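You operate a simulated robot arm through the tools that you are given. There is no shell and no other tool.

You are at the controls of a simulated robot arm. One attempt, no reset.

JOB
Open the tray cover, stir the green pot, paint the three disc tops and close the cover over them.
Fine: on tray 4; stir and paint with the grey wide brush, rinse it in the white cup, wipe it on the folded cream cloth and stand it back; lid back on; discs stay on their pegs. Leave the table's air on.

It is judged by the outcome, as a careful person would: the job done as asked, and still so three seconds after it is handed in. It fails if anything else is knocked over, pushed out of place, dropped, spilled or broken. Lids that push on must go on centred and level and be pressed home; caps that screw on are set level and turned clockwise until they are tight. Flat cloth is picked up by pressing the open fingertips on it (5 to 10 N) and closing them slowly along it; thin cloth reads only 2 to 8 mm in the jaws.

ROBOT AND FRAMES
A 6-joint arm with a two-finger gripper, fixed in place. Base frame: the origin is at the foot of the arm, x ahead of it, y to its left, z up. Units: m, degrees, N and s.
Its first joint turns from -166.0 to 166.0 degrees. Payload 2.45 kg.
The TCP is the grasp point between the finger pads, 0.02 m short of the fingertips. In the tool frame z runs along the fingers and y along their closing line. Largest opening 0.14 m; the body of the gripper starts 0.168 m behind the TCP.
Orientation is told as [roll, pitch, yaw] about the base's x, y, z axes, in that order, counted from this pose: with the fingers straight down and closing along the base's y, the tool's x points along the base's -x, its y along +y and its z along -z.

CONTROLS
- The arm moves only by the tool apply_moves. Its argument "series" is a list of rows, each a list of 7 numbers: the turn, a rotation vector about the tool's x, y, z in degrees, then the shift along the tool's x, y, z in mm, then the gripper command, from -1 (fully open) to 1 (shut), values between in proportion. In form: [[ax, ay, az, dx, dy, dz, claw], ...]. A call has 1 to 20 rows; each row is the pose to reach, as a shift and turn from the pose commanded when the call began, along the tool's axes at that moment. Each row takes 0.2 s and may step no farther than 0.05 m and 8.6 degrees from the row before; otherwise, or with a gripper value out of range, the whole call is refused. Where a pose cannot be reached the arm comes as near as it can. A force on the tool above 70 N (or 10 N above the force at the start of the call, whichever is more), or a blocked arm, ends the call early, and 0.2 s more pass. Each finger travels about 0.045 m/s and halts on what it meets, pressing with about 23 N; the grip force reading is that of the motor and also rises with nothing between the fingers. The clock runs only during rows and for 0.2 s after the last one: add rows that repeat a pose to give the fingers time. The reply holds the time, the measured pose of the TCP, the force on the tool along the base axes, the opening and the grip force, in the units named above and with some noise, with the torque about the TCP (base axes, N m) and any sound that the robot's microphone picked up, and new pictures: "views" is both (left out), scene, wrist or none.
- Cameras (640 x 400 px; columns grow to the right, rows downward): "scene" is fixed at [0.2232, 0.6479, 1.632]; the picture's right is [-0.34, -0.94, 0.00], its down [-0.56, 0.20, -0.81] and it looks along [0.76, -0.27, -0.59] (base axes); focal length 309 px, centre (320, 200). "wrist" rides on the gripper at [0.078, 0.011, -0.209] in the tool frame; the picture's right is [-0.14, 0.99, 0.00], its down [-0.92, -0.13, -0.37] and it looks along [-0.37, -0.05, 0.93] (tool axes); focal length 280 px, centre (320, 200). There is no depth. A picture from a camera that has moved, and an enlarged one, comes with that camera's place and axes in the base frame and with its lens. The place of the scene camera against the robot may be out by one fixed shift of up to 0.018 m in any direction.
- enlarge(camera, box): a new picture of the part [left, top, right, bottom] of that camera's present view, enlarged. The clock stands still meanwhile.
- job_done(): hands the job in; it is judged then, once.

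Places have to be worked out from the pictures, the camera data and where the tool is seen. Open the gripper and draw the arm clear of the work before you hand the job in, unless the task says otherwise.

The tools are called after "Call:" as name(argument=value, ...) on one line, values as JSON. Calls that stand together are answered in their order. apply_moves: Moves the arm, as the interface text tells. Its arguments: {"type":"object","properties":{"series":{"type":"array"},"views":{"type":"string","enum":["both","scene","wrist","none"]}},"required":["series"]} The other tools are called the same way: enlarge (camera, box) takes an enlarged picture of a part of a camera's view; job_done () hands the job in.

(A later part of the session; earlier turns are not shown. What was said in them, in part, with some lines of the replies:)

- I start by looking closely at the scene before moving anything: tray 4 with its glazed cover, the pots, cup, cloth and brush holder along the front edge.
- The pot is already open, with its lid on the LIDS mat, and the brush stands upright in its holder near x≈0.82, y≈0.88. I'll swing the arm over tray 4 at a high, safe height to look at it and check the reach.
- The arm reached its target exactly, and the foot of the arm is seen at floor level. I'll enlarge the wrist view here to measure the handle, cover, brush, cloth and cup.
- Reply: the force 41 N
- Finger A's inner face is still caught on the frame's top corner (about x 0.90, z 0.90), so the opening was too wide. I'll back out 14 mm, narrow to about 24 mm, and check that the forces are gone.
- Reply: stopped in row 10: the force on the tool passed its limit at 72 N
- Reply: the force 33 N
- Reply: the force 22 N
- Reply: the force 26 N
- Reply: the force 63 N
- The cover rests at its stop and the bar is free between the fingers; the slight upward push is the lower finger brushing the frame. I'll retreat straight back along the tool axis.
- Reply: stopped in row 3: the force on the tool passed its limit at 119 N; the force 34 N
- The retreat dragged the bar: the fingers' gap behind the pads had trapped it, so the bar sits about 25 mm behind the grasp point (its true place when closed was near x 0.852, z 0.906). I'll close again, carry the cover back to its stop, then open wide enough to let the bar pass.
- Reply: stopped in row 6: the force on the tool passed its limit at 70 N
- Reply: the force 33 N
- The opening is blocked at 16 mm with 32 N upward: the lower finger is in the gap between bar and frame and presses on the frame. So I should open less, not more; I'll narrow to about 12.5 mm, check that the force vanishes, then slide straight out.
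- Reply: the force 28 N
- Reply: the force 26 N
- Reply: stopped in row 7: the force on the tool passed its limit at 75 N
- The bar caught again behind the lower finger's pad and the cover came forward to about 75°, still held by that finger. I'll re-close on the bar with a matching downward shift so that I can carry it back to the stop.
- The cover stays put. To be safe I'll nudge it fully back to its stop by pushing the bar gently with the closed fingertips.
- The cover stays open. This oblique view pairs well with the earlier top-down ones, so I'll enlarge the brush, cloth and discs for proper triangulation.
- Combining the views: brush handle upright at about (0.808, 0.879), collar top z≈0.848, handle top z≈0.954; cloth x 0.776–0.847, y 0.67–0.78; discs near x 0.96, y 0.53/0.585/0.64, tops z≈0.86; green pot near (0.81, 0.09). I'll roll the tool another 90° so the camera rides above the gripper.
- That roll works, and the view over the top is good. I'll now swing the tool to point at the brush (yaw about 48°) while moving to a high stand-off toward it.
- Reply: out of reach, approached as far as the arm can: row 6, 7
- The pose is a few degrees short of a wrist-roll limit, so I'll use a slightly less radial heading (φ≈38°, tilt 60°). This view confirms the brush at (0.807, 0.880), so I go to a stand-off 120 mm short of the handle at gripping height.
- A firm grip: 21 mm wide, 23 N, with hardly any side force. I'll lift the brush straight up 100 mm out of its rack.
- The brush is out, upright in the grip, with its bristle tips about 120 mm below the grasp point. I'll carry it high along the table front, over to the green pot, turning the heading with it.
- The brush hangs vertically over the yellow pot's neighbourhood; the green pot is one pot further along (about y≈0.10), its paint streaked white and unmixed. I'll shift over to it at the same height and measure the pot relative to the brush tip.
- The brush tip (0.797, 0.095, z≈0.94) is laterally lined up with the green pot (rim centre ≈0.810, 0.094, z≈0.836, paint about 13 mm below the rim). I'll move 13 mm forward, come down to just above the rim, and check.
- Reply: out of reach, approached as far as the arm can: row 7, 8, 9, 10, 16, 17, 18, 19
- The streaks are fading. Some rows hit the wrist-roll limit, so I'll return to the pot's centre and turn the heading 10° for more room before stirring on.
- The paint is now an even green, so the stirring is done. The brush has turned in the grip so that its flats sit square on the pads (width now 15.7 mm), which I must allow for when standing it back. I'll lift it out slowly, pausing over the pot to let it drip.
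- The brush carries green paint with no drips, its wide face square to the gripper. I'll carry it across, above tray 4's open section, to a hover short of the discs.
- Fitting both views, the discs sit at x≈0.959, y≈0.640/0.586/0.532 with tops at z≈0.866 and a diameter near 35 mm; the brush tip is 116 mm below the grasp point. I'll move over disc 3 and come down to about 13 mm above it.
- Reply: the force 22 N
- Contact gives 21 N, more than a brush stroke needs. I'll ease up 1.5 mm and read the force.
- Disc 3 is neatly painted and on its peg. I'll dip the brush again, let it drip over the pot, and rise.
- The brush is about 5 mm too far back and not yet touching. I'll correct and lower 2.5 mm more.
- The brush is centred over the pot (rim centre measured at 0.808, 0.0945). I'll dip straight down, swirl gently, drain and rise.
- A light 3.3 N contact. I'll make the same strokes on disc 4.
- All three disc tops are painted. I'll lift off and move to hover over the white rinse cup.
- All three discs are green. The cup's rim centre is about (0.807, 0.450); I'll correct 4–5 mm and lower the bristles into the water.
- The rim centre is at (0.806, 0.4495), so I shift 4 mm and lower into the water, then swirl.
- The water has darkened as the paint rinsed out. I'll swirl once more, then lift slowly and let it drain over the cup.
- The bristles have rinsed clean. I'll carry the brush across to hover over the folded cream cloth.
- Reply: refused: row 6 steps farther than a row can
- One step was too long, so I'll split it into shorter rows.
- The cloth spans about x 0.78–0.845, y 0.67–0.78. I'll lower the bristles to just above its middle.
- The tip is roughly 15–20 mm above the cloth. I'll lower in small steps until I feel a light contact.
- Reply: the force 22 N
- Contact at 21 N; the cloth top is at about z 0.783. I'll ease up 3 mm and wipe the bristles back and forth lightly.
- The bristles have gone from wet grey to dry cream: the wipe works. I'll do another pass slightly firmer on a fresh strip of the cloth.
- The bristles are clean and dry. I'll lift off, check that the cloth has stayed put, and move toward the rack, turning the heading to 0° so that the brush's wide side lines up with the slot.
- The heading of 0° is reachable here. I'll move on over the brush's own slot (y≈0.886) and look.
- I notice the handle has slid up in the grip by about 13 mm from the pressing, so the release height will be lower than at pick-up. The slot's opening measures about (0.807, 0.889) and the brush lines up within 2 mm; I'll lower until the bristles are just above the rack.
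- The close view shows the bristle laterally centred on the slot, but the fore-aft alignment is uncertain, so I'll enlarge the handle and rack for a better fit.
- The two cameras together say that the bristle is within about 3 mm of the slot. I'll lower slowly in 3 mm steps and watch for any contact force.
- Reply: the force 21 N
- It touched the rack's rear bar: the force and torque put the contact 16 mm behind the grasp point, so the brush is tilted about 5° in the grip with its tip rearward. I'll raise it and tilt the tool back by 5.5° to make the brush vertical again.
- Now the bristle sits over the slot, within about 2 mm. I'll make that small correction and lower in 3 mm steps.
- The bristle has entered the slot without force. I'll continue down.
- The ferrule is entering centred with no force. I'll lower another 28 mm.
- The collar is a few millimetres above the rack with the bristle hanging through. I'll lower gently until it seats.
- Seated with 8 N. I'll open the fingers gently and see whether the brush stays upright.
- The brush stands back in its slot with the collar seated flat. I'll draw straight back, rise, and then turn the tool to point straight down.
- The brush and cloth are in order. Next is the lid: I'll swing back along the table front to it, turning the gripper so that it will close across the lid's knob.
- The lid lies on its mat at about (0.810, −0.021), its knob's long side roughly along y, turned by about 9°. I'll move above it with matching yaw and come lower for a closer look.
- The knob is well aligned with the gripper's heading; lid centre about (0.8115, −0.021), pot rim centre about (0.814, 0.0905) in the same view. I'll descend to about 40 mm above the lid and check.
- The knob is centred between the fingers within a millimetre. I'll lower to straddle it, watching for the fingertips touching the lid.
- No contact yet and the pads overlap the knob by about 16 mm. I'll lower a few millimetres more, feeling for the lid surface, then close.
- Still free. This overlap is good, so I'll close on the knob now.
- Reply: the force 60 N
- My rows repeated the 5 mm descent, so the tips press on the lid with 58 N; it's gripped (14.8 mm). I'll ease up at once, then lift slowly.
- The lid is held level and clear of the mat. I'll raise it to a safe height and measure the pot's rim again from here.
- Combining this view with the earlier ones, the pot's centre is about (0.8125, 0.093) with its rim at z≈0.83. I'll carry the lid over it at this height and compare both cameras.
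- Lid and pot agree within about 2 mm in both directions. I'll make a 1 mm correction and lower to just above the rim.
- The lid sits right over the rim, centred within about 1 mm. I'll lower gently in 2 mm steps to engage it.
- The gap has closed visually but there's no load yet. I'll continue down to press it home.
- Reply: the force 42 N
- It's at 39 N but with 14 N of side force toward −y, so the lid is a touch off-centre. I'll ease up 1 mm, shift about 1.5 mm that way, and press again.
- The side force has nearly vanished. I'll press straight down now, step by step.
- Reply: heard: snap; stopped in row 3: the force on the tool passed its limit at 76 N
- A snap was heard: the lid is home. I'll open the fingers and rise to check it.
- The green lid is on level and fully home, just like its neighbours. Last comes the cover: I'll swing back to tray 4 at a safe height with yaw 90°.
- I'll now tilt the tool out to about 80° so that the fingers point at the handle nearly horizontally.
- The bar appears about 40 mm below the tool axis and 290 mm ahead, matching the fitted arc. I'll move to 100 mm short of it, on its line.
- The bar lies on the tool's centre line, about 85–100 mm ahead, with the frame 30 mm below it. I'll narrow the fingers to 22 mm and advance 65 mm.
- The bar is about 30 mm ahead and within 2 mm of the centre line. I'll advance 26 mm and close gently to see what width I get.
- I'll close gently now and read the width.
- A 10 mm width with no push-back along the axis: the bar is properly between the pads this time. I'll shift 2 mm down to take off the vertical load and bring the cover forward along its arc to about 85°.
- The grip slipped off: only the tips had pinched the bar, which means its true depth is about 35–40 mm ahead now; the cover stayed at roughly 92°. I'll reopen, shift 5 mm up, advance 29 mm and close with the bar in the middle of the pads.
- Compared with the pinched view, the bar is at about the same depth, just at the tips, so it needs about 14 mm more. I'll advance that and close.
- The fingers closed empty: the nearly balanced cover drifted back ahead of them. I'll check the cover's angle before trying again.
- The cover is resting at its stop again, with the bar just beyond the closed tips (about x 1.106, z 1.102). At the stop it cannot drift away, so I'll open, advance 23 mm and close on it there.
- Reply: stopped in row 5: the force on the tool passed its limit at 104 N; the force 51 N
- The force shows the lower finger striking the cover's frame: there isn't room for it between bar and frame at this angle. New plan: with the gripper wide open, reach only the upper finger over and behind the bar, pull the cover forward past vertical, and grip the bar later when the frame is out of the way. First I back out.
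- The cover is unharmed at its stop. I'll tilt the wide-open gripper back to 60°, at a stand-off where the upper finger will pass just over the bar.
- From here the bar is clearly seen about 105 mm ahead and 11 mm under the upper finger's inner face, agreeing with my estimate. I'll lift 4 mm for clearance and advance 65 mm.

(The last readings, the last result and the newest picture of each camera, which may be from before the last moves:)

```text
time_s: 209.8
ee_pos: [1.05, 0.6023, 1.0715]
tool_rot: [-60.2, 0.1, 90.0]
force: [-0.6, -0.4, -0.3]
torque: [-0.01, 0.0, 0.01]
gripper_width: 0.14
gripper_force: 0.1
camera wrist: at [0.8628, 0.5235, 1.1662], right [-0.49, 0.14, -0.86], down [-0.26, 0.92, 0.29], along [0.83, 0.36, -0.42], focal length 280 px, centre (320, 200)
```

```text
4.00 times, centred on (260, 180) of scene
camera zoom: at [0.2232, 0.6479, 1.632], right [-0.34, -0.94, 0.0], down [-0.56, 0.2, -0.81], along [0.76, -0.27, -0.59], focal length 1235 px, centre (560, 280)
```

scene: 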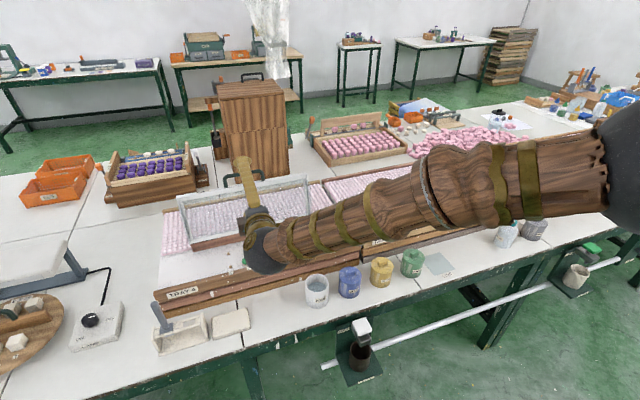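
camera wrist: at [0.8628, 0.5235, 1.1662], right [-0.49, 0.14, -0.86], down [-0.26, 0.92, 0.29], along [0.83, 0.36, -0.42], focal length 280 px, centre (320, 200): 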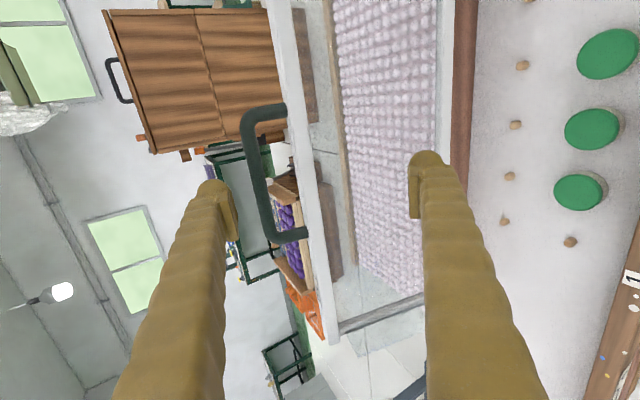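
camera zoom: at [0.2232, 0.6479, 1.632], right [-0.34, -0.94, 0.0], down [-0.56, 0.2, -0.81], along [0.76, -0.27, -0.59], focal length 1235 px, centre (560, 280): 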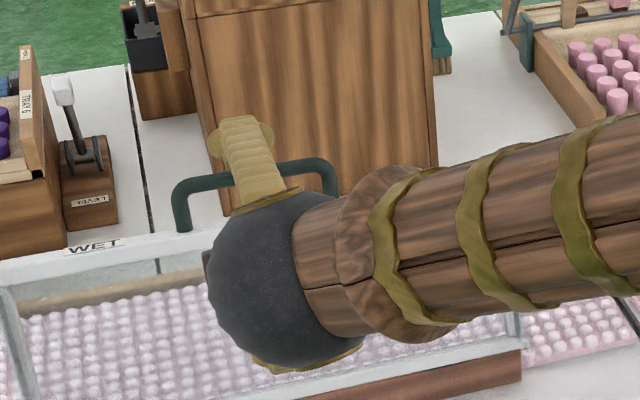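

The bar is now about 35–40 mm ahead and 18 mm below the upper finger's face. I'll advance 31 mm so that the finger's tip is over and behind it.

Call:
apply_moves(series=[[0, 0, 0, 0, 0, 10, -1], [0, 0, 0, 0, 0, 21, -1], [0, 0, 0, 0, 0, 31, -1], [0, 0, 0, 0, 0, 31, -1]], views="wrist")

Call:
enlarge(camera="wrist", box=[180, 60, 400, 260])

Call:
enlarge(camera="scene", box=[210, 130, 310, 230])

```text
time_s: 210.8
ee_pos: [1.0788, 0.6009, 1.0576]
tool_rot: [-60.2, 0.1, 90.0]
force: [-0.2, 0.3, -0.2]
torque: [-0.03, 0.02, 0.0]
gripper_width: 0.14
gripper_force: 0.1
camera wrist: at [0.8916, 0.5225, 1.1516], right [-0.49, 0.14, -0.86], down [-0.26, 0.92, 0.29], along [0.83, 0.36, -0.42], focal length 280 px, centre (320, 200)
```

wrist: 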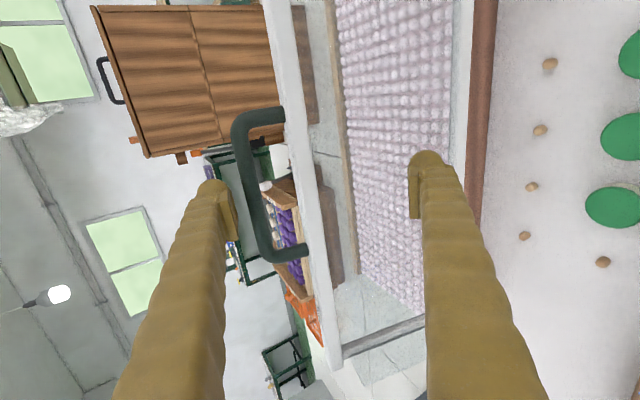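

```text
2.00 times, centred on (290, 160) of wrist
camera zoom: at [0.8916, 0.5225, 1.1516], right [-0.49, 0.14, -0.86], down [-0.26, 0.92, 0.29], along [0.83, 0.36, -0.42], focal length 561 px, centre (380, 280)
```

zoom: 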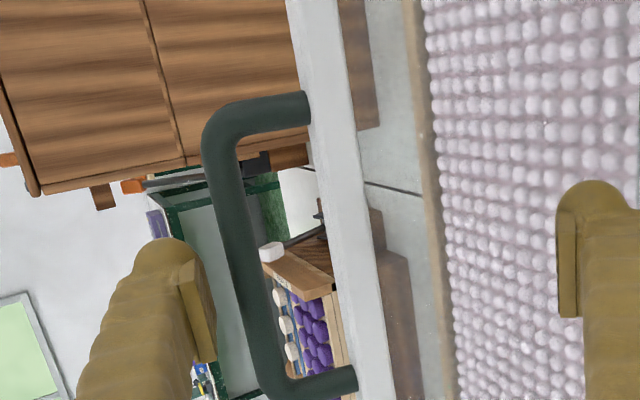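

```text
4.00 times, centred on (260, 180) of scene
camera zoom: at [0.2232, 0.6479, 1.632], right [-0.34, -0.94, 0.0], down [-0.56, 0.2, -0.81], along [0.76, -0.27, -0.59], focal length 1235 px, centre (560, 280)
```

zoom: 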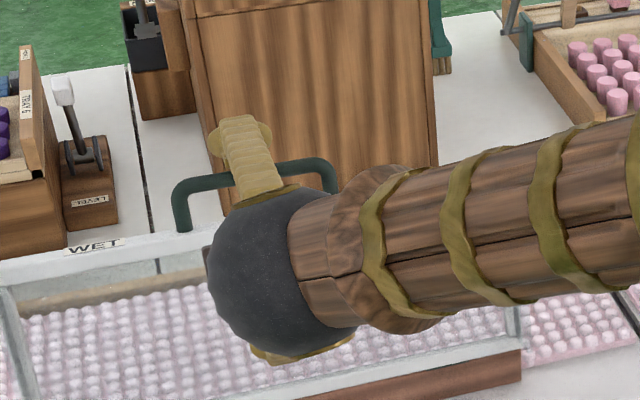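

The upper finger's tip is now about 15 mm past the bar and 12 mm above it. I'll settle the finger down toward the bar and slightly deeper.

Call:
apply_moves(series=[[0, 0, 0, 0, 3, 4, -1], [0, 0, 0, 0, 6, 6, -1], [0, 0, 0, 0, 9, 6, -1], [0, 0, 0, 0, 10, 6, -1], [0, 0, 0, 0, 10, 6, -1]], views="none")

Call:
enlarge(camera="wrist", box=[180, 80, 400, 280])

```text
time_s: 211.9
ee_pos: [1.0775, 0.6018, 1.0467]
tool_rot: [-60.3, 0.1, 90.0]
force: [1.4, -2.3, 9.1]
torque: [0.31, -0.15, -0.11]
gripper_width: 0.1402
gripper_force: 0.0
```

```text
2.00 times, centred on (290, 180) of wrist
camera zoom: at [0.89, 0.5224, 1.1396], right [-0.49, 0.14, -0.86], down [-0.26, 0.92, 0.29], along [0.83, 0.36, -0.42], focal length 561 px, centre (380, 240)
```

zoom: 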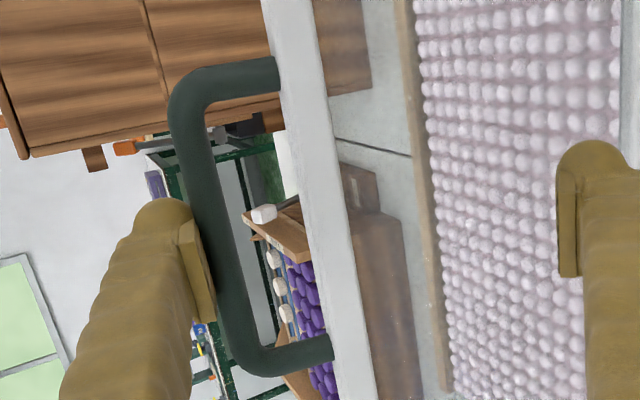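

The finger now rests on the bar (9 N). I'll draw the cover forward along its arc, past vertical to about 80°.

Call:
apply_moves(series=[[0, 0, 0, 0, 3, -7.5, -1], [0, 0, 0, 0, 6.2, -15.1, -1], [0, 0, 0, 0, 10.6, -23.5, -1], [0, 0, 0, 0, 15, -32, -1], [0, 0, 0, 0, 20, -40, -1], [0, 0, 0, 0, 25.1, -48.1, -1], [0, 0, 0, 0, 25.1, -48.1, -1]])

Call:
enlarge(camera="wrist", box=[180, 80, 400, 280])

Call:
enlarge(camera="scene", box=[150, 150, 350, 275])

```text
time_s: 213.6
ee_pos: [1.0233, 0.6008, 1.0502]
tool_rot: [-60.3, 0.0, 89.9]
force: [-1.5, 1.4, 31.0]
torque: [0.32, -1.11, 0.11]
gripper_width: 0.1402
gripper_force: 0.0
camera wrist: at [0.8351, 0.5222, 1.1428], right [-0.49, 0.14, -0.86], down [-0.26, 0.92, 0.29], along [0.83, 0.36, -0.42], focal length 280 px, centre (320, 200)
```

scene: 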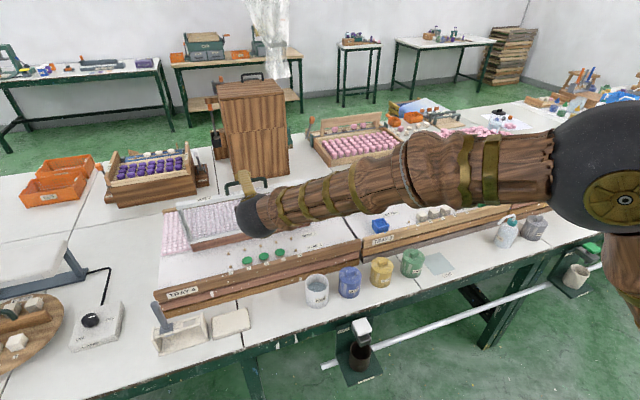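
wrist: 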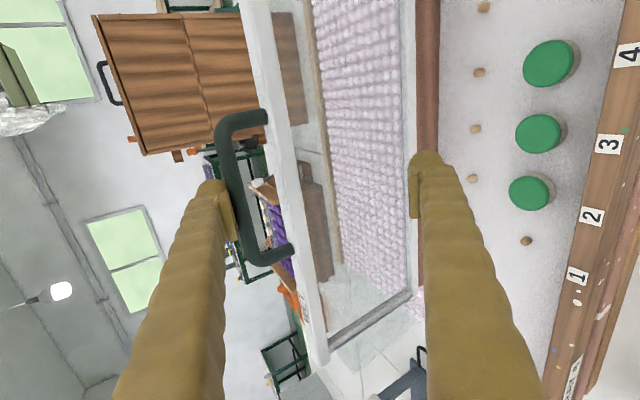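

```text
2.00 times, centred on (290, 180) of wrist
camera zoom: at [0.8351, 0.5222, 1.1428], right [-0.49, 0.14, -0.86], down [-0.26, 0.92, 0.29], along [0.83, 0.36, -0.42], focal length 561 px, centre (380, 240)
```

zoom: 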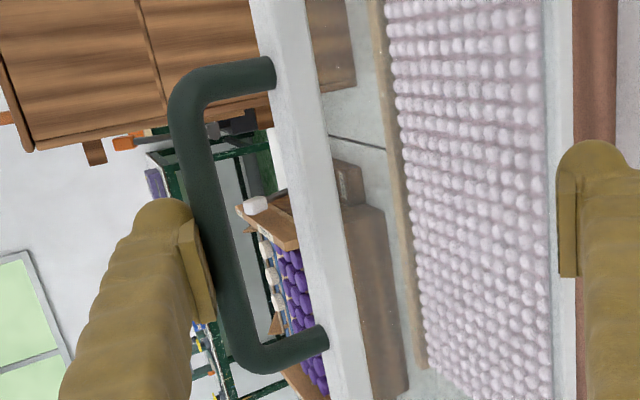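

```text
3.20 times, centred on (250, 212) of scene
camera zoom: at [0.2232, 0.6479, 1.632], right [-0.34, -0.94, 0.0], down [-0.56, 0.2, -0.81], along [0.76, -0.27, -0.59], focal length 988 px, centre (544, 160)
```

zoom: 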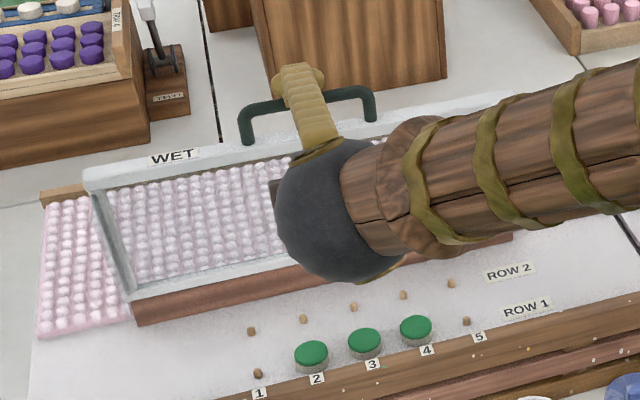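

The cover is coming forward nicely (about 86°). Before going further I'll bring the lower finger closer (to 90 mm) as a catcher, shifting the tool so that the upper finger stays at the bar, and relieve the 31 N.

Call:
apply_moves(series=[[0, 0, 0, 0, -5, 0, -0.95], [0, 0, 0, 0, -11, 0, -0.743], [0, 0, 0, 0, -20, 0, -0.486], [0, 0, 0, 0, -28, 0, -0.286], [0, 0, 0, 0, -28, 0, -0.286], [0, 0, 0, 0, -28, 0, -0.286]], views="wrist")

Call:
enlarge(camera="scene", box=[150, 150, 350, 275])

```text
time_s: 214.9
ee_pos: [1.0379, 0.6004, 1.0734]
tool_rot: [-60.3, 0.1, 90.0]
force: [-0.3, 0.9, 0.7]
torque: [0.0, 0.03, 0.02]
gripper_width: 0.09
gripper_force: 0.1
camera wrist: at [0.8502, 0.5226, 1.1665], right [-0.49, 0.14, -0.86], down [-0.26, 0.92, 0.29], along [0.83, 0.36, -0.42], focal length 280 px, centre (320, 200)
```

wrist: 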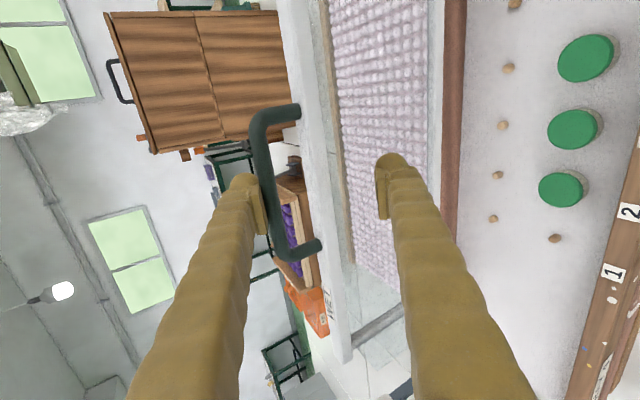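

```text
3.20 times, centred on (250, 212) of scene
camera zoom: at [0.2232, 0.6479, 1.632], right [-0.34, -0.94, 0.0], down [-0.56, 0.2, -0.81], along [0.76, -0.27, -0.59], focal length 988 px, centre (544, 160)
```

zoom: 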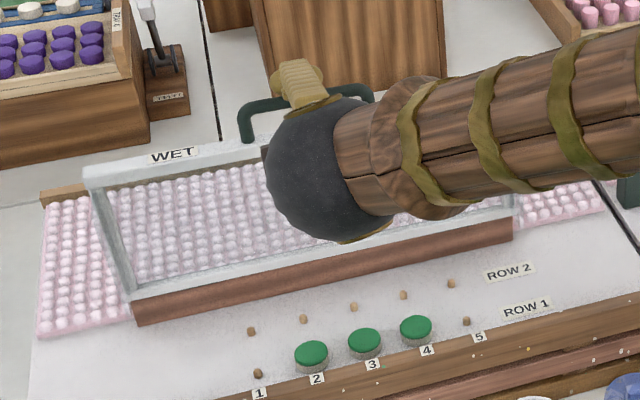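

Forces are zero and the cover holds at about 85°. I'll carry on down the arc to about 75°, narrowing the catcher finger as I go.

Call:
apply_moves(series=[[0, 0, 0, 0, 5.8, -7.6, -0.243], [0, 0, 0, 0, 11.1, -15.2, -0.214], [0, 0, 0, 0, 14.9, -22.3, -0.143], [0, 0, 0, 0, 18.8, -29.2, -0.071], [0, 0, 0, 0, 18.8, -29.2, -0.071], [0, 0, 0, 0, 18.8, -29.2, -0.071]], views="wrist")

Call:
enlarge(camera="scene", box=[150, 150, 350, 275])

Call:
enlarge(camera="wrist", box=[200, 80, 420, 280])

```text
time_s: 216.3
ee_pos: [1.0019, 0.6022, 1.0698]
tool_rot: [-60.1, 0.1, 89.9]
force: [0.2, -0.2, 4.8]
torque: [0.06, -0.06, -0.01]
gripper_width: 0.0773
gripper_force: 1.8
camera wrist: at [0.8151, 0.523, 1.1628], right [-0.49, 0.14, -0.86], down [-0.26, 0.92, 0.29], along [0.83, 0.36, -0.42], focal length 280 px, centre (320, 200)
```

wrist: 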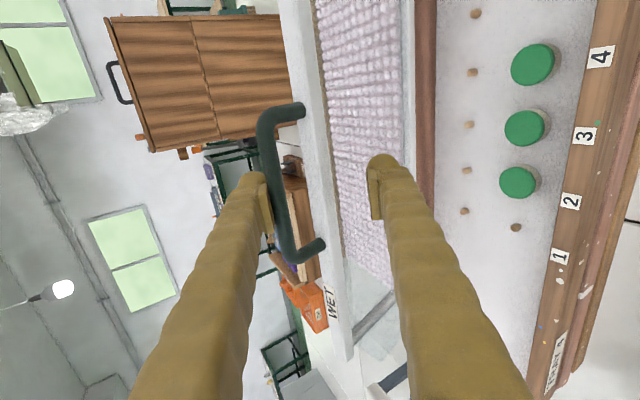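

```text
3.20 times, centred on (250, 212) of scene
camera zoom: at [0.2232, 0.6479, 1.632], right [-0.34, -0.94, 0.0], down [-0.56, 0.2, -0.81], along [0.76, -0.27, -0.59], focal length 988 px, centre (544, 160)
```

zoom: 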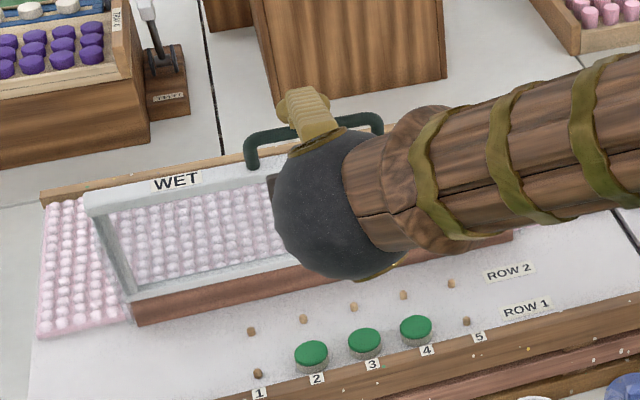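

```text
2.00 times, centred on (310, 180) of wrist
camera zoom: at [0.8151, 0.523, 1.1628], right [-0.49, 0.14, -0.86], down [-0.26, 0.92, 0.29], along [0.83, 0.36, -0.42], focal length 561 px, centre (340, 240)
```

zoom: 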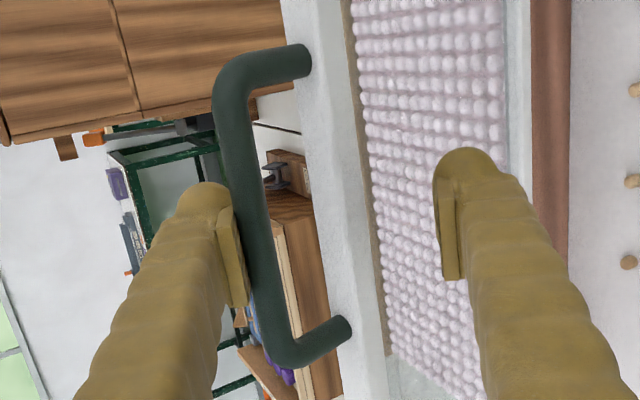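

The cover follows at about 75° with only a few newtons. I'll continue down to about 55°, narrowing further.

Call:
apply_moves(series=[[0, 0, 0, 0, 4.9, -6.5, -0.043], [0, 0, 0, 0, 10, -13, 0.014], [0, 0, 0, 0, 14.9, -18.9, 0.086], [0, 0, 0, 0, 20.5, -24.5, 0.143], [0, 0, 0, 0, 27, -29.8, 0.186], [0, 0, 0, 0, 33.5, -34.8, 0.229], [0, 0, 0, 0, 41, -39.4, 0.257], [0, 0, 0, 0, 48.4, -43.6, 0.286], [0, 0, 0, 0, 48.4, -43.6, 0.286]], views="wrist")

Call:
enlarge(camera="scene", box=[150, 150, 350, 275])

Call:
enlarge(camera="wrist", box=[200, 80, 420, 280])

```text
time_s: 218.3
ee_pos: [0.9408, 0.5997, 1.0494]
tool_rot: [-60.3, 0.1, 90.0]
force: [-0.3, -0.2, -0.1]
torque: [0.0, -0.01, -0.05]
gripper_width: 0.05
gripper_force: 0.1
camera wrist: at [0.7529, 0.5214, 1.1438], right [-0.49, 0.14, -0.86], down [-0.26, 0.92, 0.29], along [0.83, 0.36, -0.42], focal length 280 px, centre (320, 200)
```

wrist: 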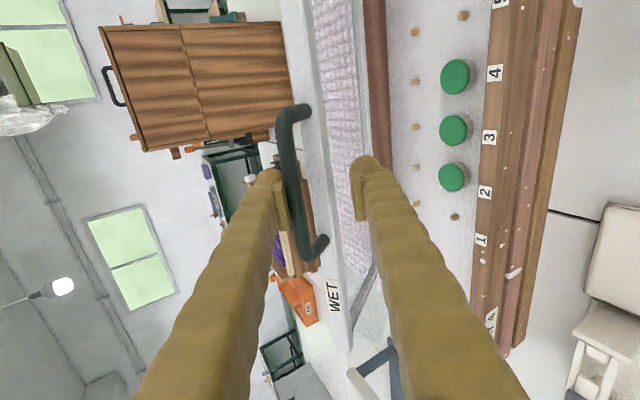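

```text
3.20 times, centred on (250, 212) of scene
camera zoom: at [0.2232, 0.6479, 1.632], right [-0.34, -0.94, 0.0], down [-0.56, 0.2, -0.81], along [0.76, -0.27, -0.59], focal length 988 px, centre (544, 160)
```

zoom: 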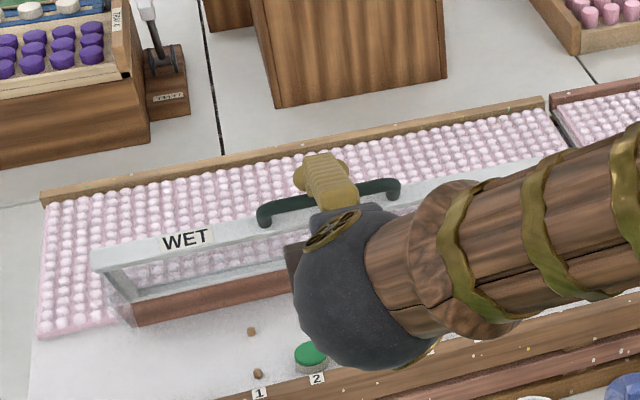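

```text
2.00 times, centred on (310, 180) of wrist
camera zoom: at [0.7529, 0.5214, 1.1438], right [-0.49, 0.14, -0.86], down [-0.26, 0.92, 0.29], along [0.83, 0.36, -0.42], focal length 561 px, centre (340, 240)
```

zoom: 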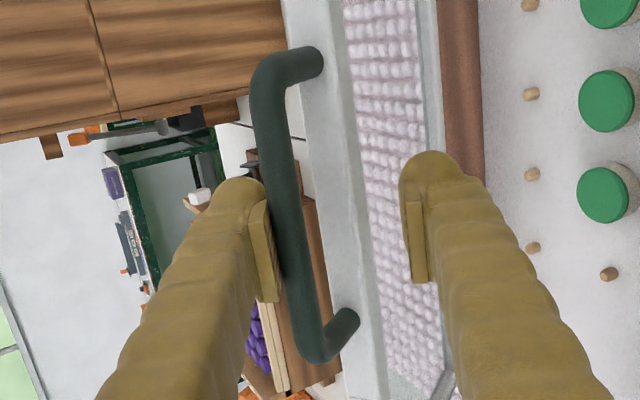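

The cover is at about 53° and quiet. Now the frame is out of the way, so I'll go 8 mm deeper and close both fingers on the bar, shifting so that it ends up centred.

Call:
apply_moves(series=[[0, 0, 0, 0, 0, 8, 0.286], [0, 0, 0, 0, -5, 8, 0.43], [0, 0, 0, 0, -10, 8, 0.57], [0, 0, 0, 0, -15, 8, 0.71], [0, 0, 0, 0, -18, 8, 0.83], [0, 0, 0, 0, -19, 8, 1], [0, 0, 0, 0, -19, 8, 1], [0, 0, 0, 0, -19, 8, 1]], views="wrist")

Call:
enlarge(camera="wrist", box=[200, 80, 420, 280])

Call:
enlarge(camera="scene", box=[150, 150, 350, 275])

```text
time_s: 220.2
ee_pos: [0.9574, 0.6005, 1.0648]
tool_rot: [-60.3, 0.1, 90.0]
force: [-19.3, 0.7, 29.2]
torque: [0.5, 0.03, -0.15]
gripper_width: 0.0075
gripper_force: 35.2
camera wrist: at [0.7688, 0.5225, 1.1581], right [-0.49, 0.14, -0.86], down [-0.26, 0.92, 0.29], along [0.83, 0.37, -0.42], focal length 280 px, centre (320, 200)
```

wrist: 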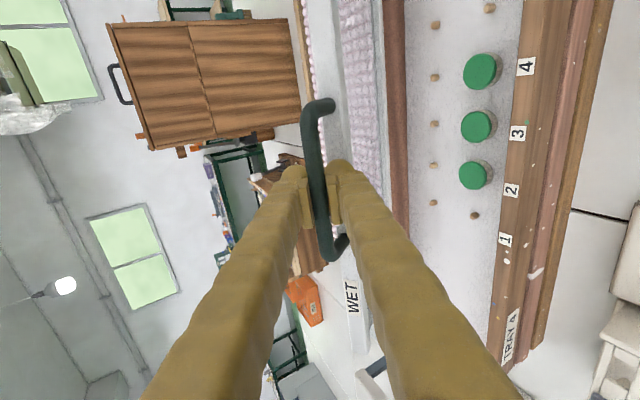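

```text
2.00 times, centred on (310, 180) of wrist
camera zoom: at [0.7688, 0.5225, 1.1581], right [-0.49, 0.14, -0.86], down [-0.26, 0.92, 0.29], along [0.83, 0.37, -0.42], focal length 561 px, centre (340, 240)
```

zoom: 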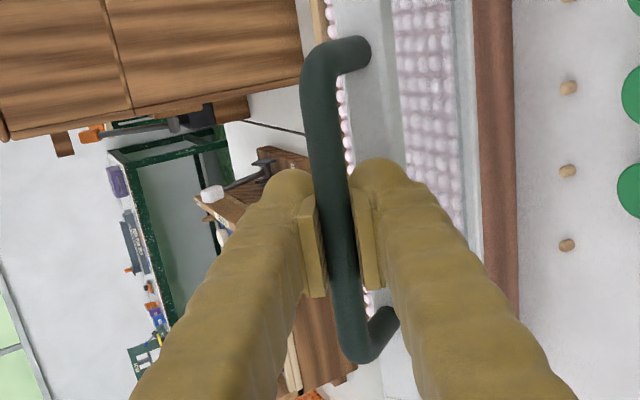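

```text
3.20 times, centred on (250, 212) of scene
camera zoom: at [0.2232, 0.6479, 1.632], right [-0.34, -0.94, 0.0], down [-0.56, 0.2, -0.81], along [0.76, -0.27, -0.59], focal length 988 px, centre (544, 160)
```

zoom: 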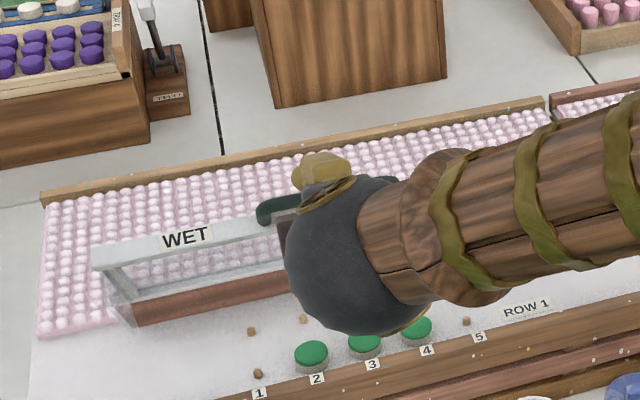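

The bar is gripped just as it was when I opened the cover (7.5 mm, on the same arc). I'll lower along that arc slowly to about 30°.

Call:
apply_moves(series=[[0, 0, 0, 0, 9, -5.2, 1], [0, 0, 0, 0, 18.3, -9.9, 1], [0, 0, 0, 0, 27.3, -13, 1], [0, 0, 0, 0, 36.4, -15.7, 1], [0, 0, 0, 0, 45.6, -17.9, 1], [0, 0, 0, 0, 54.9, -19.8, 1], [0, 0, 0, 0, 64.3, -21.3, 1], [0, 0, 0, 0, 73.8, -22.4, 1], [0, 0, 0, 0, 83.3, -23, 1], [0, 0, 0, 0, 92.8, -23.3, 1], [0, 0, 0, 0, 92.8, -23.3, 1]])

Call:
enlarge(camera="scene", box=[150, 170, 350, 295])

Call:
enlarge(camera="wrist", box=[240, 80, 420, 280])

```text
time_s: 222.6
ee_pos: [0.8894, 0.6016, 0.9916]
tool_rot: [-60.2, 0.1, 89.9]
force: [2.8, -8.3, -3.5]
torque: [0.05, -0.02, -0.12]
gripper_width: 0.0074
gripper_force: 35.5
camera wrist: at [0.7024, 0.5224, 1.0851], right [-0.49, 0.14, -0.86], down [-0.26, 0.92, 0.29], along [0.83, 0.36, -0.42], focal length 280 px, centre (320, 200)
```

scene: 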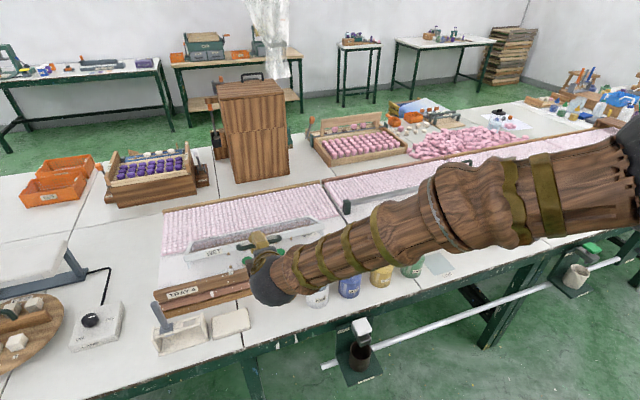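
wrist: 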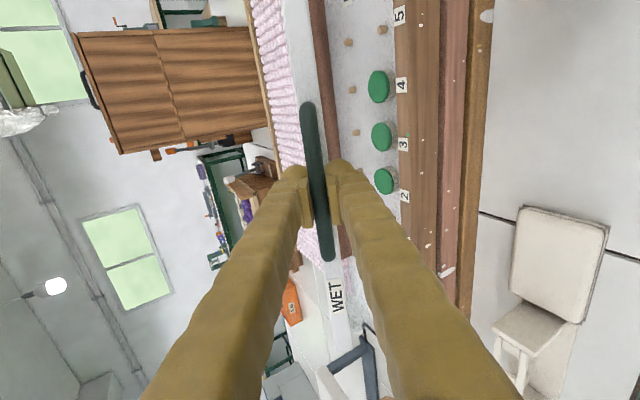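

```text
3.20 times, centred on (250, 232) of scene
camera zoom: at [0.2232, 0.6479, 1.632], right [-0.34, -0.94, 0.0], down [-0.56, 0.2, -0.81], along [0.76, -0.27, -0.59], focal length 988 px, centre (544, 96)
```

zoom: 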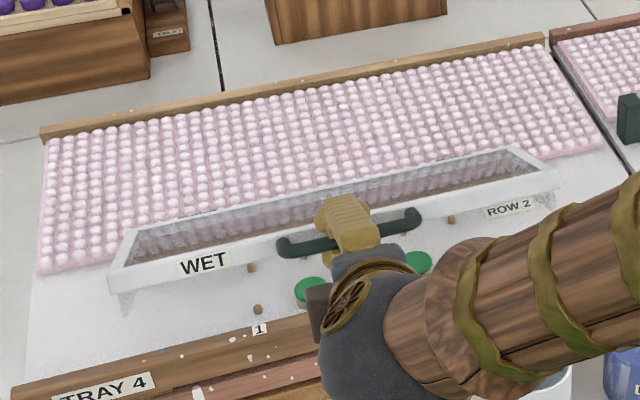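

```text
2.00 times, centred on (330, 180) of wrist
camera zoom: at [0.7024, 0.5224, 1.0851], right [-0.49, 0.14, -0.86], down [-0.26, 0.92, 0.29], along [0.83, 0.36, -0.42], focal length 561 px, centre (300, 240)
```

zoom: 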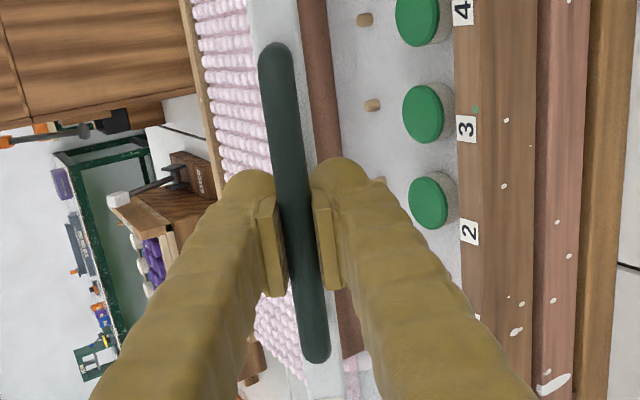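

Forces are low and the cover is at about 27°. I'll keep lowering to about 7°.

Call:
apply_moves(series=[[0, 0, 0, 0, 9.5, 0.4, 1], [0, 0, 0, 0, 19, 0.8, 1], [0, 0, 0, 0, 28.4, 1.8, 1], [0, 0, 0, 0, 37.9, 3.2, 1], [0, 0, 0, 0, 47.2, 5, 1], [0, 0, 0, 0, 56.4, 7.2, 1], [0, 0, 0, 0, 65.6, 9.9, 1], [0, 0, 0, 0, 74.6, 12.9, 1], [0, 0, 0, 0, 83.5, 16.3, 1], [0, 0, 0, 0, 83.5, 16.3, 1]])

Call:
enlarge(camera="scene", box=[150, 180, 350, 305])

```text
time_s: 224.8
ee_pos: [0.8634, 0.6011, 0.9129]
tool_rot: [-60.2, 0.2, 90.1]
force: [22.4, 12.0, -3.4]
torque: [-0.21, 0.06, 0.17]
gripper_width: 0.0076
gripper_force: 35.4
camera wrist: at [0.677, 0.5222, 1.0057], right [-0.49, 0.14, -0.86], down [-0.26, 0.92, 0.29], along [0.83, 0.37, -0.42], focal length 280 px, centre (320, 200)
```

scene: 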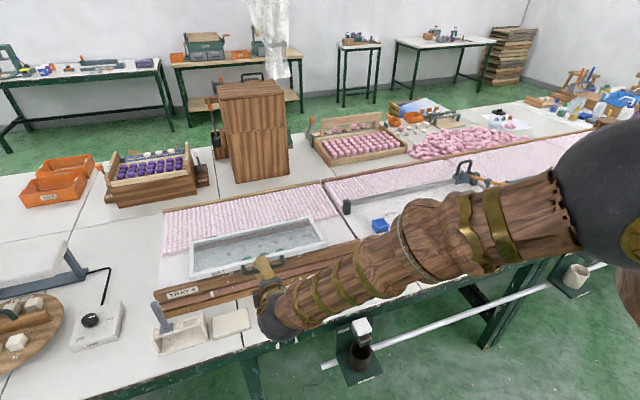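
wrist: 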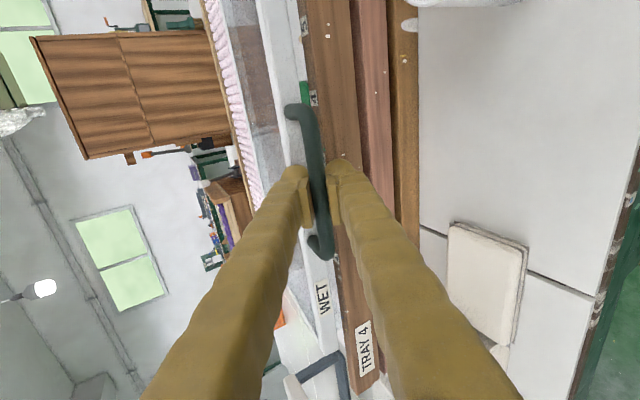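

```text
3.20 times, centred on (250, 242) of scene
camera zoom: at [0.2232, 0.6479, 1.632], right [-0.34, -0.94, 0.0], down [-0.56, 0.2, -0.81], along [0.76, -0.27, -0.59], focal length 988 px, centre (544, 64)
```

zoom: 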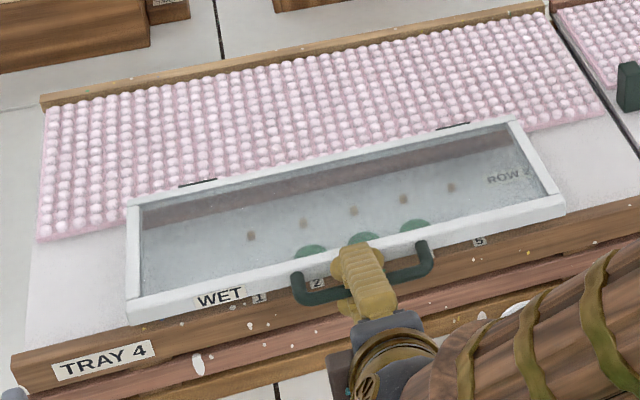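

Almost shut: about 19 mm to go at the handle. I'll lower the rest slowly, easing 2 mm inward to relieve the pull.

Call:
apply_moves(series=[[0, 0, 0, 0, 2.5, 4, 1], [0, 0, 0, 0, 6, 6, 1], [0, 0, 0, 0, 9.5, 8, 1], [0, 0, 0, 0, 12.5, 9.7, 1], [0, 0, 0, 0, 15, 11, 1], [0, 0, 0, 0, 15, 11, 1]], views="wrist")

Call:
enlarge(camera="scene", box=[150, 180, 350, 305])

```text
time_s: 226.2
ee_pos: [0.8642, 0.6017, 0.8936]
tool_rot: [-60.2, 0.2, 90.1]
force: [-36.9, 22.7, -3.2]
torque: [-0.21, -0.06, 0.07]
gripper_width: 0.0075
gripper_force: 35.2
camera wrist: at [0.6771, 0.5219, 0.9876], right [-0.49, 0.14, -0.86], down [-0.26, 0.92, 0.29], along [0.83, 0.37, -0.42], focal length 280 px, centre (320, 200)
```

wrist: 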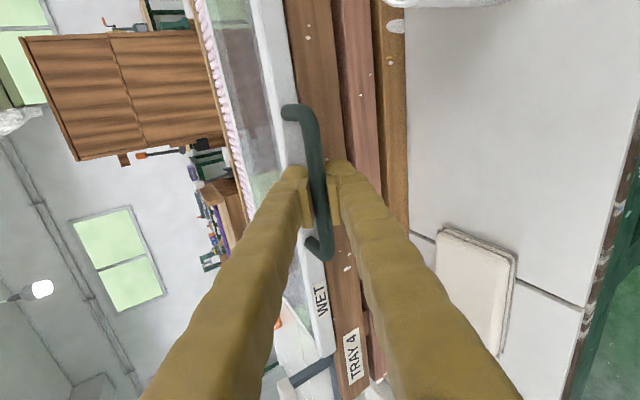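

```text
3.20 times, centred on (250, 242) of scene
camera zoom: at [0.2232, 0.6479, 1.632], right [-0.34, -0.94, 0.0], down [-0.56, 0.2, -0.81], along [0.76, -0.27, -0.59], focal length 988 px, centre (544, 64)
```

zoom: 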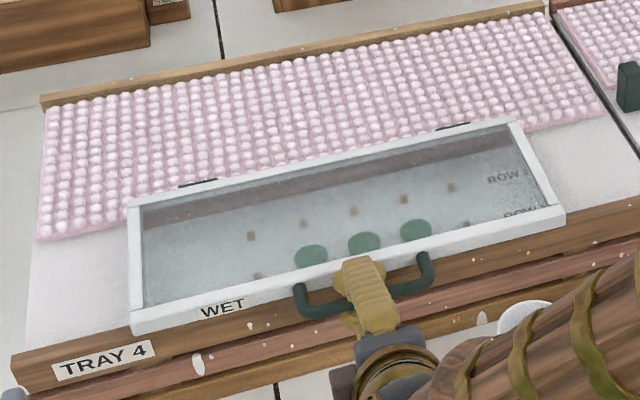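

The handle is back exactly at its original closed position and the cover is shut over the discs. I'll ease off, open the fingers to 35 mm (which was clear here at the start) and check the forces.

Call:
apply_moves(series=[[0, 0, 0, 0, 0, -2.5, 1], [0, 0, 0, 0, 0, -2.5, 0.9], [0, 0, 0, 0, 0, -2.5, 0.7], [0, 0, 0, 0, 0, -2.5, 0.5], [0, 0, 0, 0, 0, -2.5, 0.5], [0, 0, 0, 0, 0, -2.5, 0.5]], views="wrist")

Call:
enlarge(camera="wrist", box=[240, 80, 400, 280])

```text
time_s: 227.6
ee_pos: [0.8629, 0.6002, 0.8947]
tool_rot: [-60.3, 0.1, 90.0]
force: [-0.4, 0.2, -0.2]
torque: [0.01, -0.02, 0.02]
gripper_width: 0.0351
gripper_force: 0.1
camera wrist: at [0.6755, 0.5216, 0.9886], right [-0.49, 0.14, -0.86], down [-0.26, 0.92, 0.29], along [0.83, 0.36, -0.42], focal length 280 px, centre (320, 200)
```

wrist: 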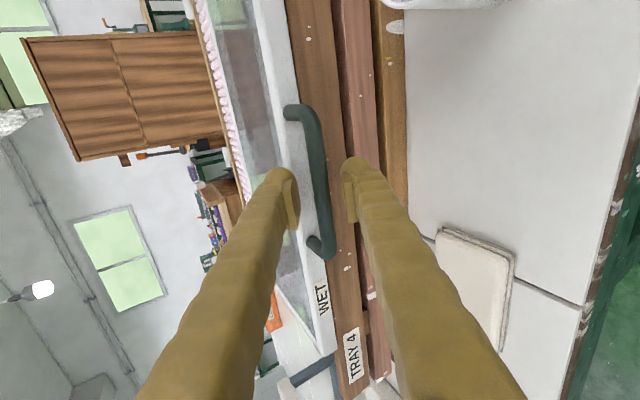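

```text
2.00 times, centred on (320, 180) of wrist
camera zoom: at [0.6755, 0.5216, 0.9886], right [-0.49, 0.14, -0.86], down [-0.26, 0.92, 0.29], along [0.83, 0.36, -0.42], focal length 561 px, centre (320, 240)
```

zoom: 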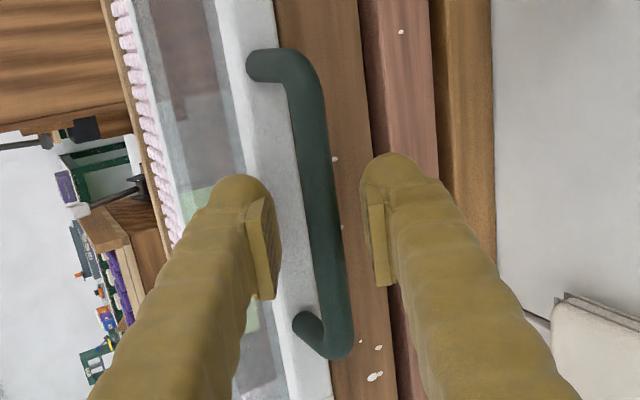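

No forces, and the bar is free between the fingers. I'll retreat straight back slowly, checking that the handle stays.

Call:
apply_moves(series=[[0, 0, 0, 0, 0, -5, 0.5], [0, 0, 0, 0, 0, -10, 0.5], [0, 0, 0, 0, 0, -16, 0.5], [0, 0, 0, 0, 0, -22, 0.5], [0, 0, 0, 0, 0, -28, 0.5]], views="wrist")

```text
time_s: 228.8
ee_pos: [0.839, 0.5995, 0.9087]
tool_rot: [-60.3, 0.0, 90.0]
force: [-0.1, -0.4, 0.3]
torque: [-0.01, 0.0, 0.02]
gripper_width: 0.035
gripper_force: 0.0
camera wrist: at [0.6515, 0.5209, 1.0025], right [-0.49, 0.14, -0.86], down [-0.26, 0.92, 0.29], along [0.83, 0.36, -0.42], focal length 280 px, centre (320, 200)
```

wrist: 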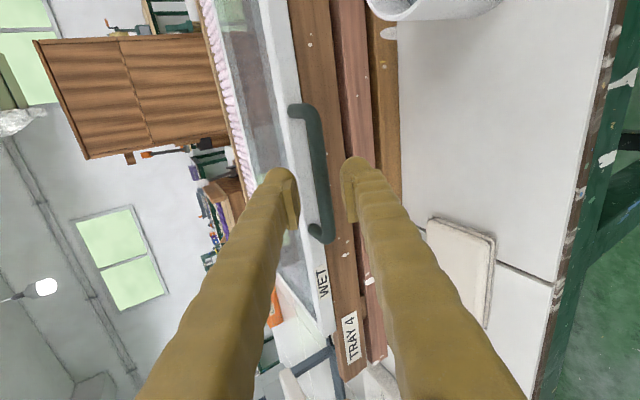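

The handle is staying put with no force. I'll draw farther back and up, well clear of the work, and open the gripper.

Call:
apply_moves(series=[[0, 0, 0, 0, 0, -15, 0.5], [0, 0, 0, 0, 0, -40, 0.5], [0, 0, 0, 0, -10, -75, 0.3], [0, 0, 0, 0, -30, -110, 0], [0, 0, 0, 0, -65, -140, -0.3], [0, 0, 0, 0, -105, -165, -0.6], [0, 0, 0, 0, -150, -180, -1], [0, 0, 0, 0, -195, -195, -1], [0, 0, 0, 0, -240, -205, -1], [0, 0, 0, 0, -240, -205, -1], [0, 0, 0, 0, -240, -205, -1]])

Call:
enlarge(camera="scene", box=[140, 170, 340, 360])

Call:
enlarge(camera="wrist", box=[240, 0, 640, 250])

```text
time_s: 231.2
ee_pos: [0.7779, 0.6015, 1.2194]
tool_rot: [-60.3, 0.1, 90.0]
force: [0.0, -0.4, 0.0]
torque: [0.0, 0.01, -0.01]
gripper_width: 0.1399
gripper_force: 0.1
camera wrist: at [0.5908, 0.5222, 1.3128], right [-0.49, 0.14, -0.86], down [-0.26, 0.92, 0.29], along [0.83, 0.36, -0.42], focal length 280 px, centre (320, 200)
```

scene: 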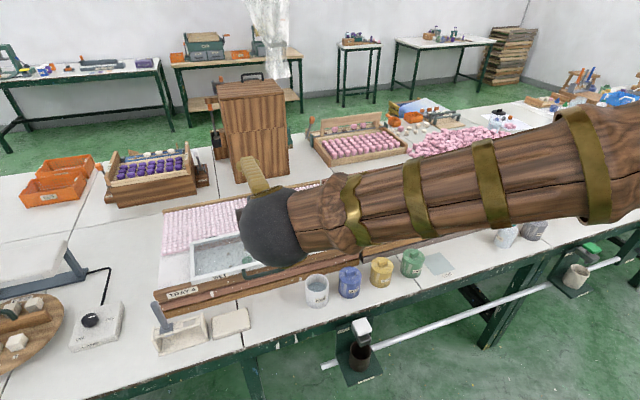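
wrist: 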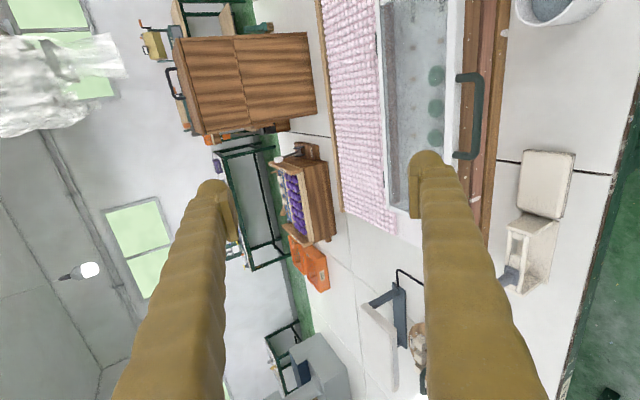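

```text
2.11 times, centred on (240, 265) of scene
camera zoom: at [0.2232, 0.6479, 1.632], right [-0.34, -0.94, 0.0], down [-0.56, 0.2, -0.81], along [0.76, -0.27, -0.59], focal length 650 px, centre (488, 63)
```

zoom: 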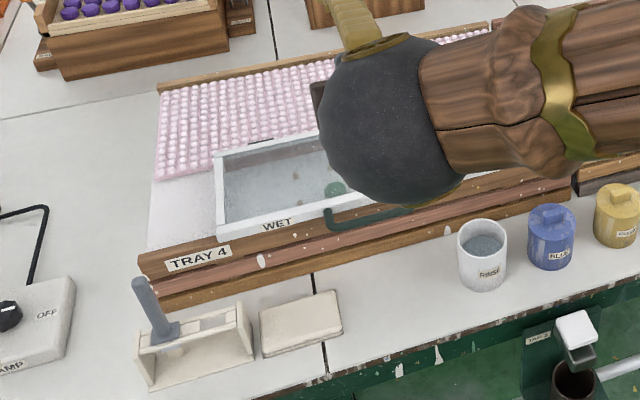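

```text
1.60 times, centred on (440, 125) of wrist
camera zoom: at [0.5908, 0.5222, 1.3128], right [-0.49, 0.14, -0.86], down [-0.26, 0.92, 0.29], along [0.83, 0.36, -0.42], focal length 449 px, centre (128, 320)
```

zoom: 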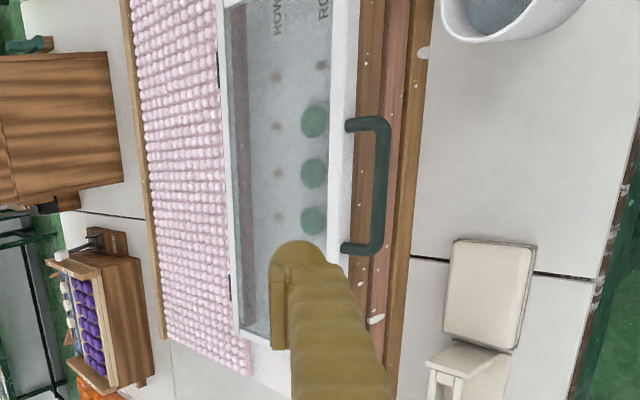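

The three green discs show through the closed cover, and the handle is in its original position. I'll swing the arm away to the side for an unobstructed final look.

Call:
apply_moves(series=[[0, 0, 0, 41, -3, -12, -1], [0, 0, 0, 82, -7, -25, -1], [0, 0, 0, 123, -10, -37, -1], [0, 0, 0, 164, -13, -50, -1], [0, 0, 0, 205, -17, -62, -1], [0, 0, 0, 246, -20, -74, -1], [0, 0, 0, 287, -24, -87, -1], [0, 0, 0, 328, -27, -99, -1], [0, 0, 0, 369, -30, -111, -1], [0, 0, 0, 410, -34, -124, -1], [0, 0, 0, 450, -37, -136, -1], [0, 0, 0, 450, -37, -136, -1]])

Call:
enlarge(camera="scene", box=[140, 170, 340, 300])

Call:
enlarge(camera="scene", box=[130, 270, 290, 370])

Call:
enlarge(camera="scene", box=[290, 200, 480, 320])

```text
time_s: 233.8
ee_pos: [0.6775, 0.1519, 1.3185]
tool_rot: [-60.3, 0.1, 90.0]
force: [0.9, 0.6, -0.3]
torque: [0.02, 0.0, 0.01]
gripper_width: 0.1401
gripper_force: 0.1
camera wrist: at [0.49, 0.0732, 1.4129], right [-0.49, 0.14, -0.86], down [-0.26, 0.92, 0.29], along [0.83, 0.36, -0.42], focal length 280 px, centre (320, 200)
```

scene: 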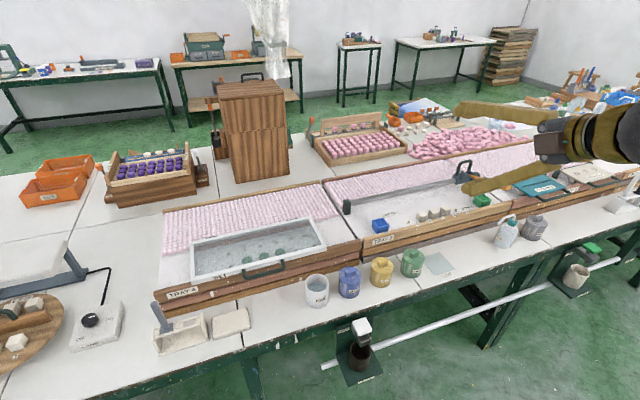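
wrist: 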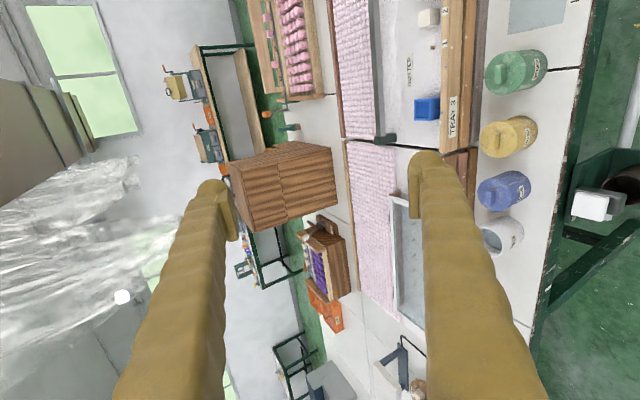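

```text
3.08 times, centred on (240, 235) of scene
camera zoom: at [0.2232, 0.6479, 1.632], right [-0.34, -0.94, 0.0], down [-0.56, 0.2, -0.81], along [0.76, -0.27, -0.59], focal length 950 px, centre (566, 92)
```

zoom: 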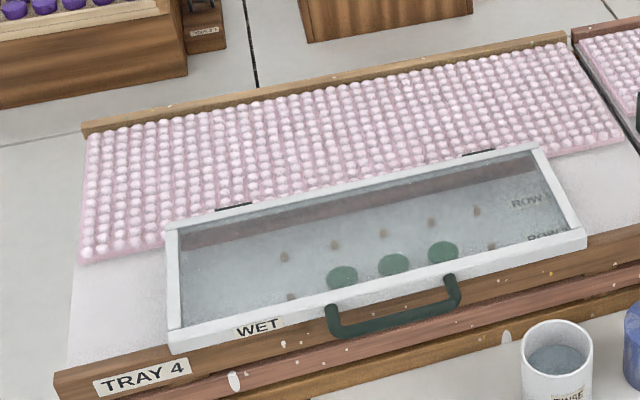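

```text
4.00 times, centred on (210, 320) of scene
camera zoom: at [0.2232, 0.6479, 1.632], right [-0.34, -0.94, 0.0], down [-0.56, 0.2, -0.81], along [0.76, -0.27, -0.59], focal length 1235 px, centre (760, -280)
```

zoom: 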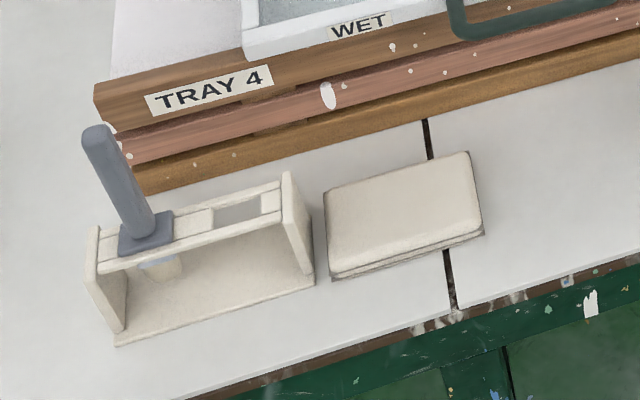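

```text
3.33 times, centred on (385, 260) of scene
camera zoom: at [0.2232, 0.6479, 1.632], right [-0.34, -0.94, 0.0], down [-0.56, 0.2, -0.81], along [0.76, -0.27, -0.59], focal length 1029 px, centre (103, 0)
```

zoom: 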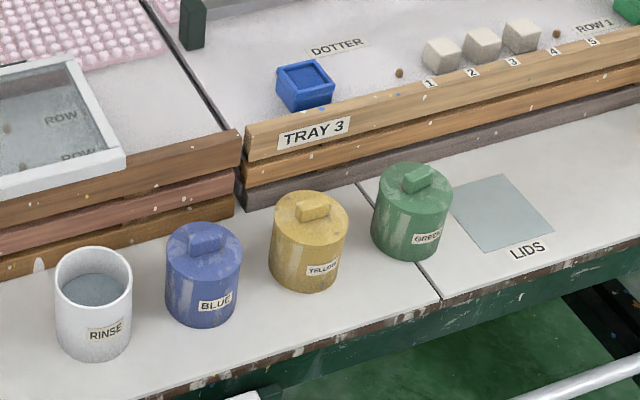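

The final check shows everything in order:
- The cover is shut over three green discs on their pegs.
- The brush stands clean in its rack, the cloth has not moved, and the green lid is snapped on level.
- The neighbouring items and the air supply are untouched.

The gripper is open and the arm is clear, so I'm handing the job in.

Call:
job_done()

```text
The job is handed in.
```

The job is handed in, and every step was done as asked. I haven't seen the judge's result.

- **Cover:** tray 4's cover was opened, then closed again with its handle back in the starting position.
- **Paint:** the green pot was stirred until it was one even colour, and its lid was pressed on level until it snapped.
- **Discs:** all three disc tops are fully green and still on their pegs.
- **Brush:** the grey wide brush was rinsed in the white cup and wiped on the cream cloth. It is standing back in its own slot.
- **Air:** I didn't touch the table's air supply, so it is still on.

Some of it was rougher than it should have been:
- **Cover contacts:** while opening and closing, a fingertip hit the frame a few times or pulled on the handle, with force spikes of up to 119 N.
- **Lid:** when gripping it, I pressed down on it with about 59 N by mistake.

I saw no damage or displacement from any of this in the final pictures.
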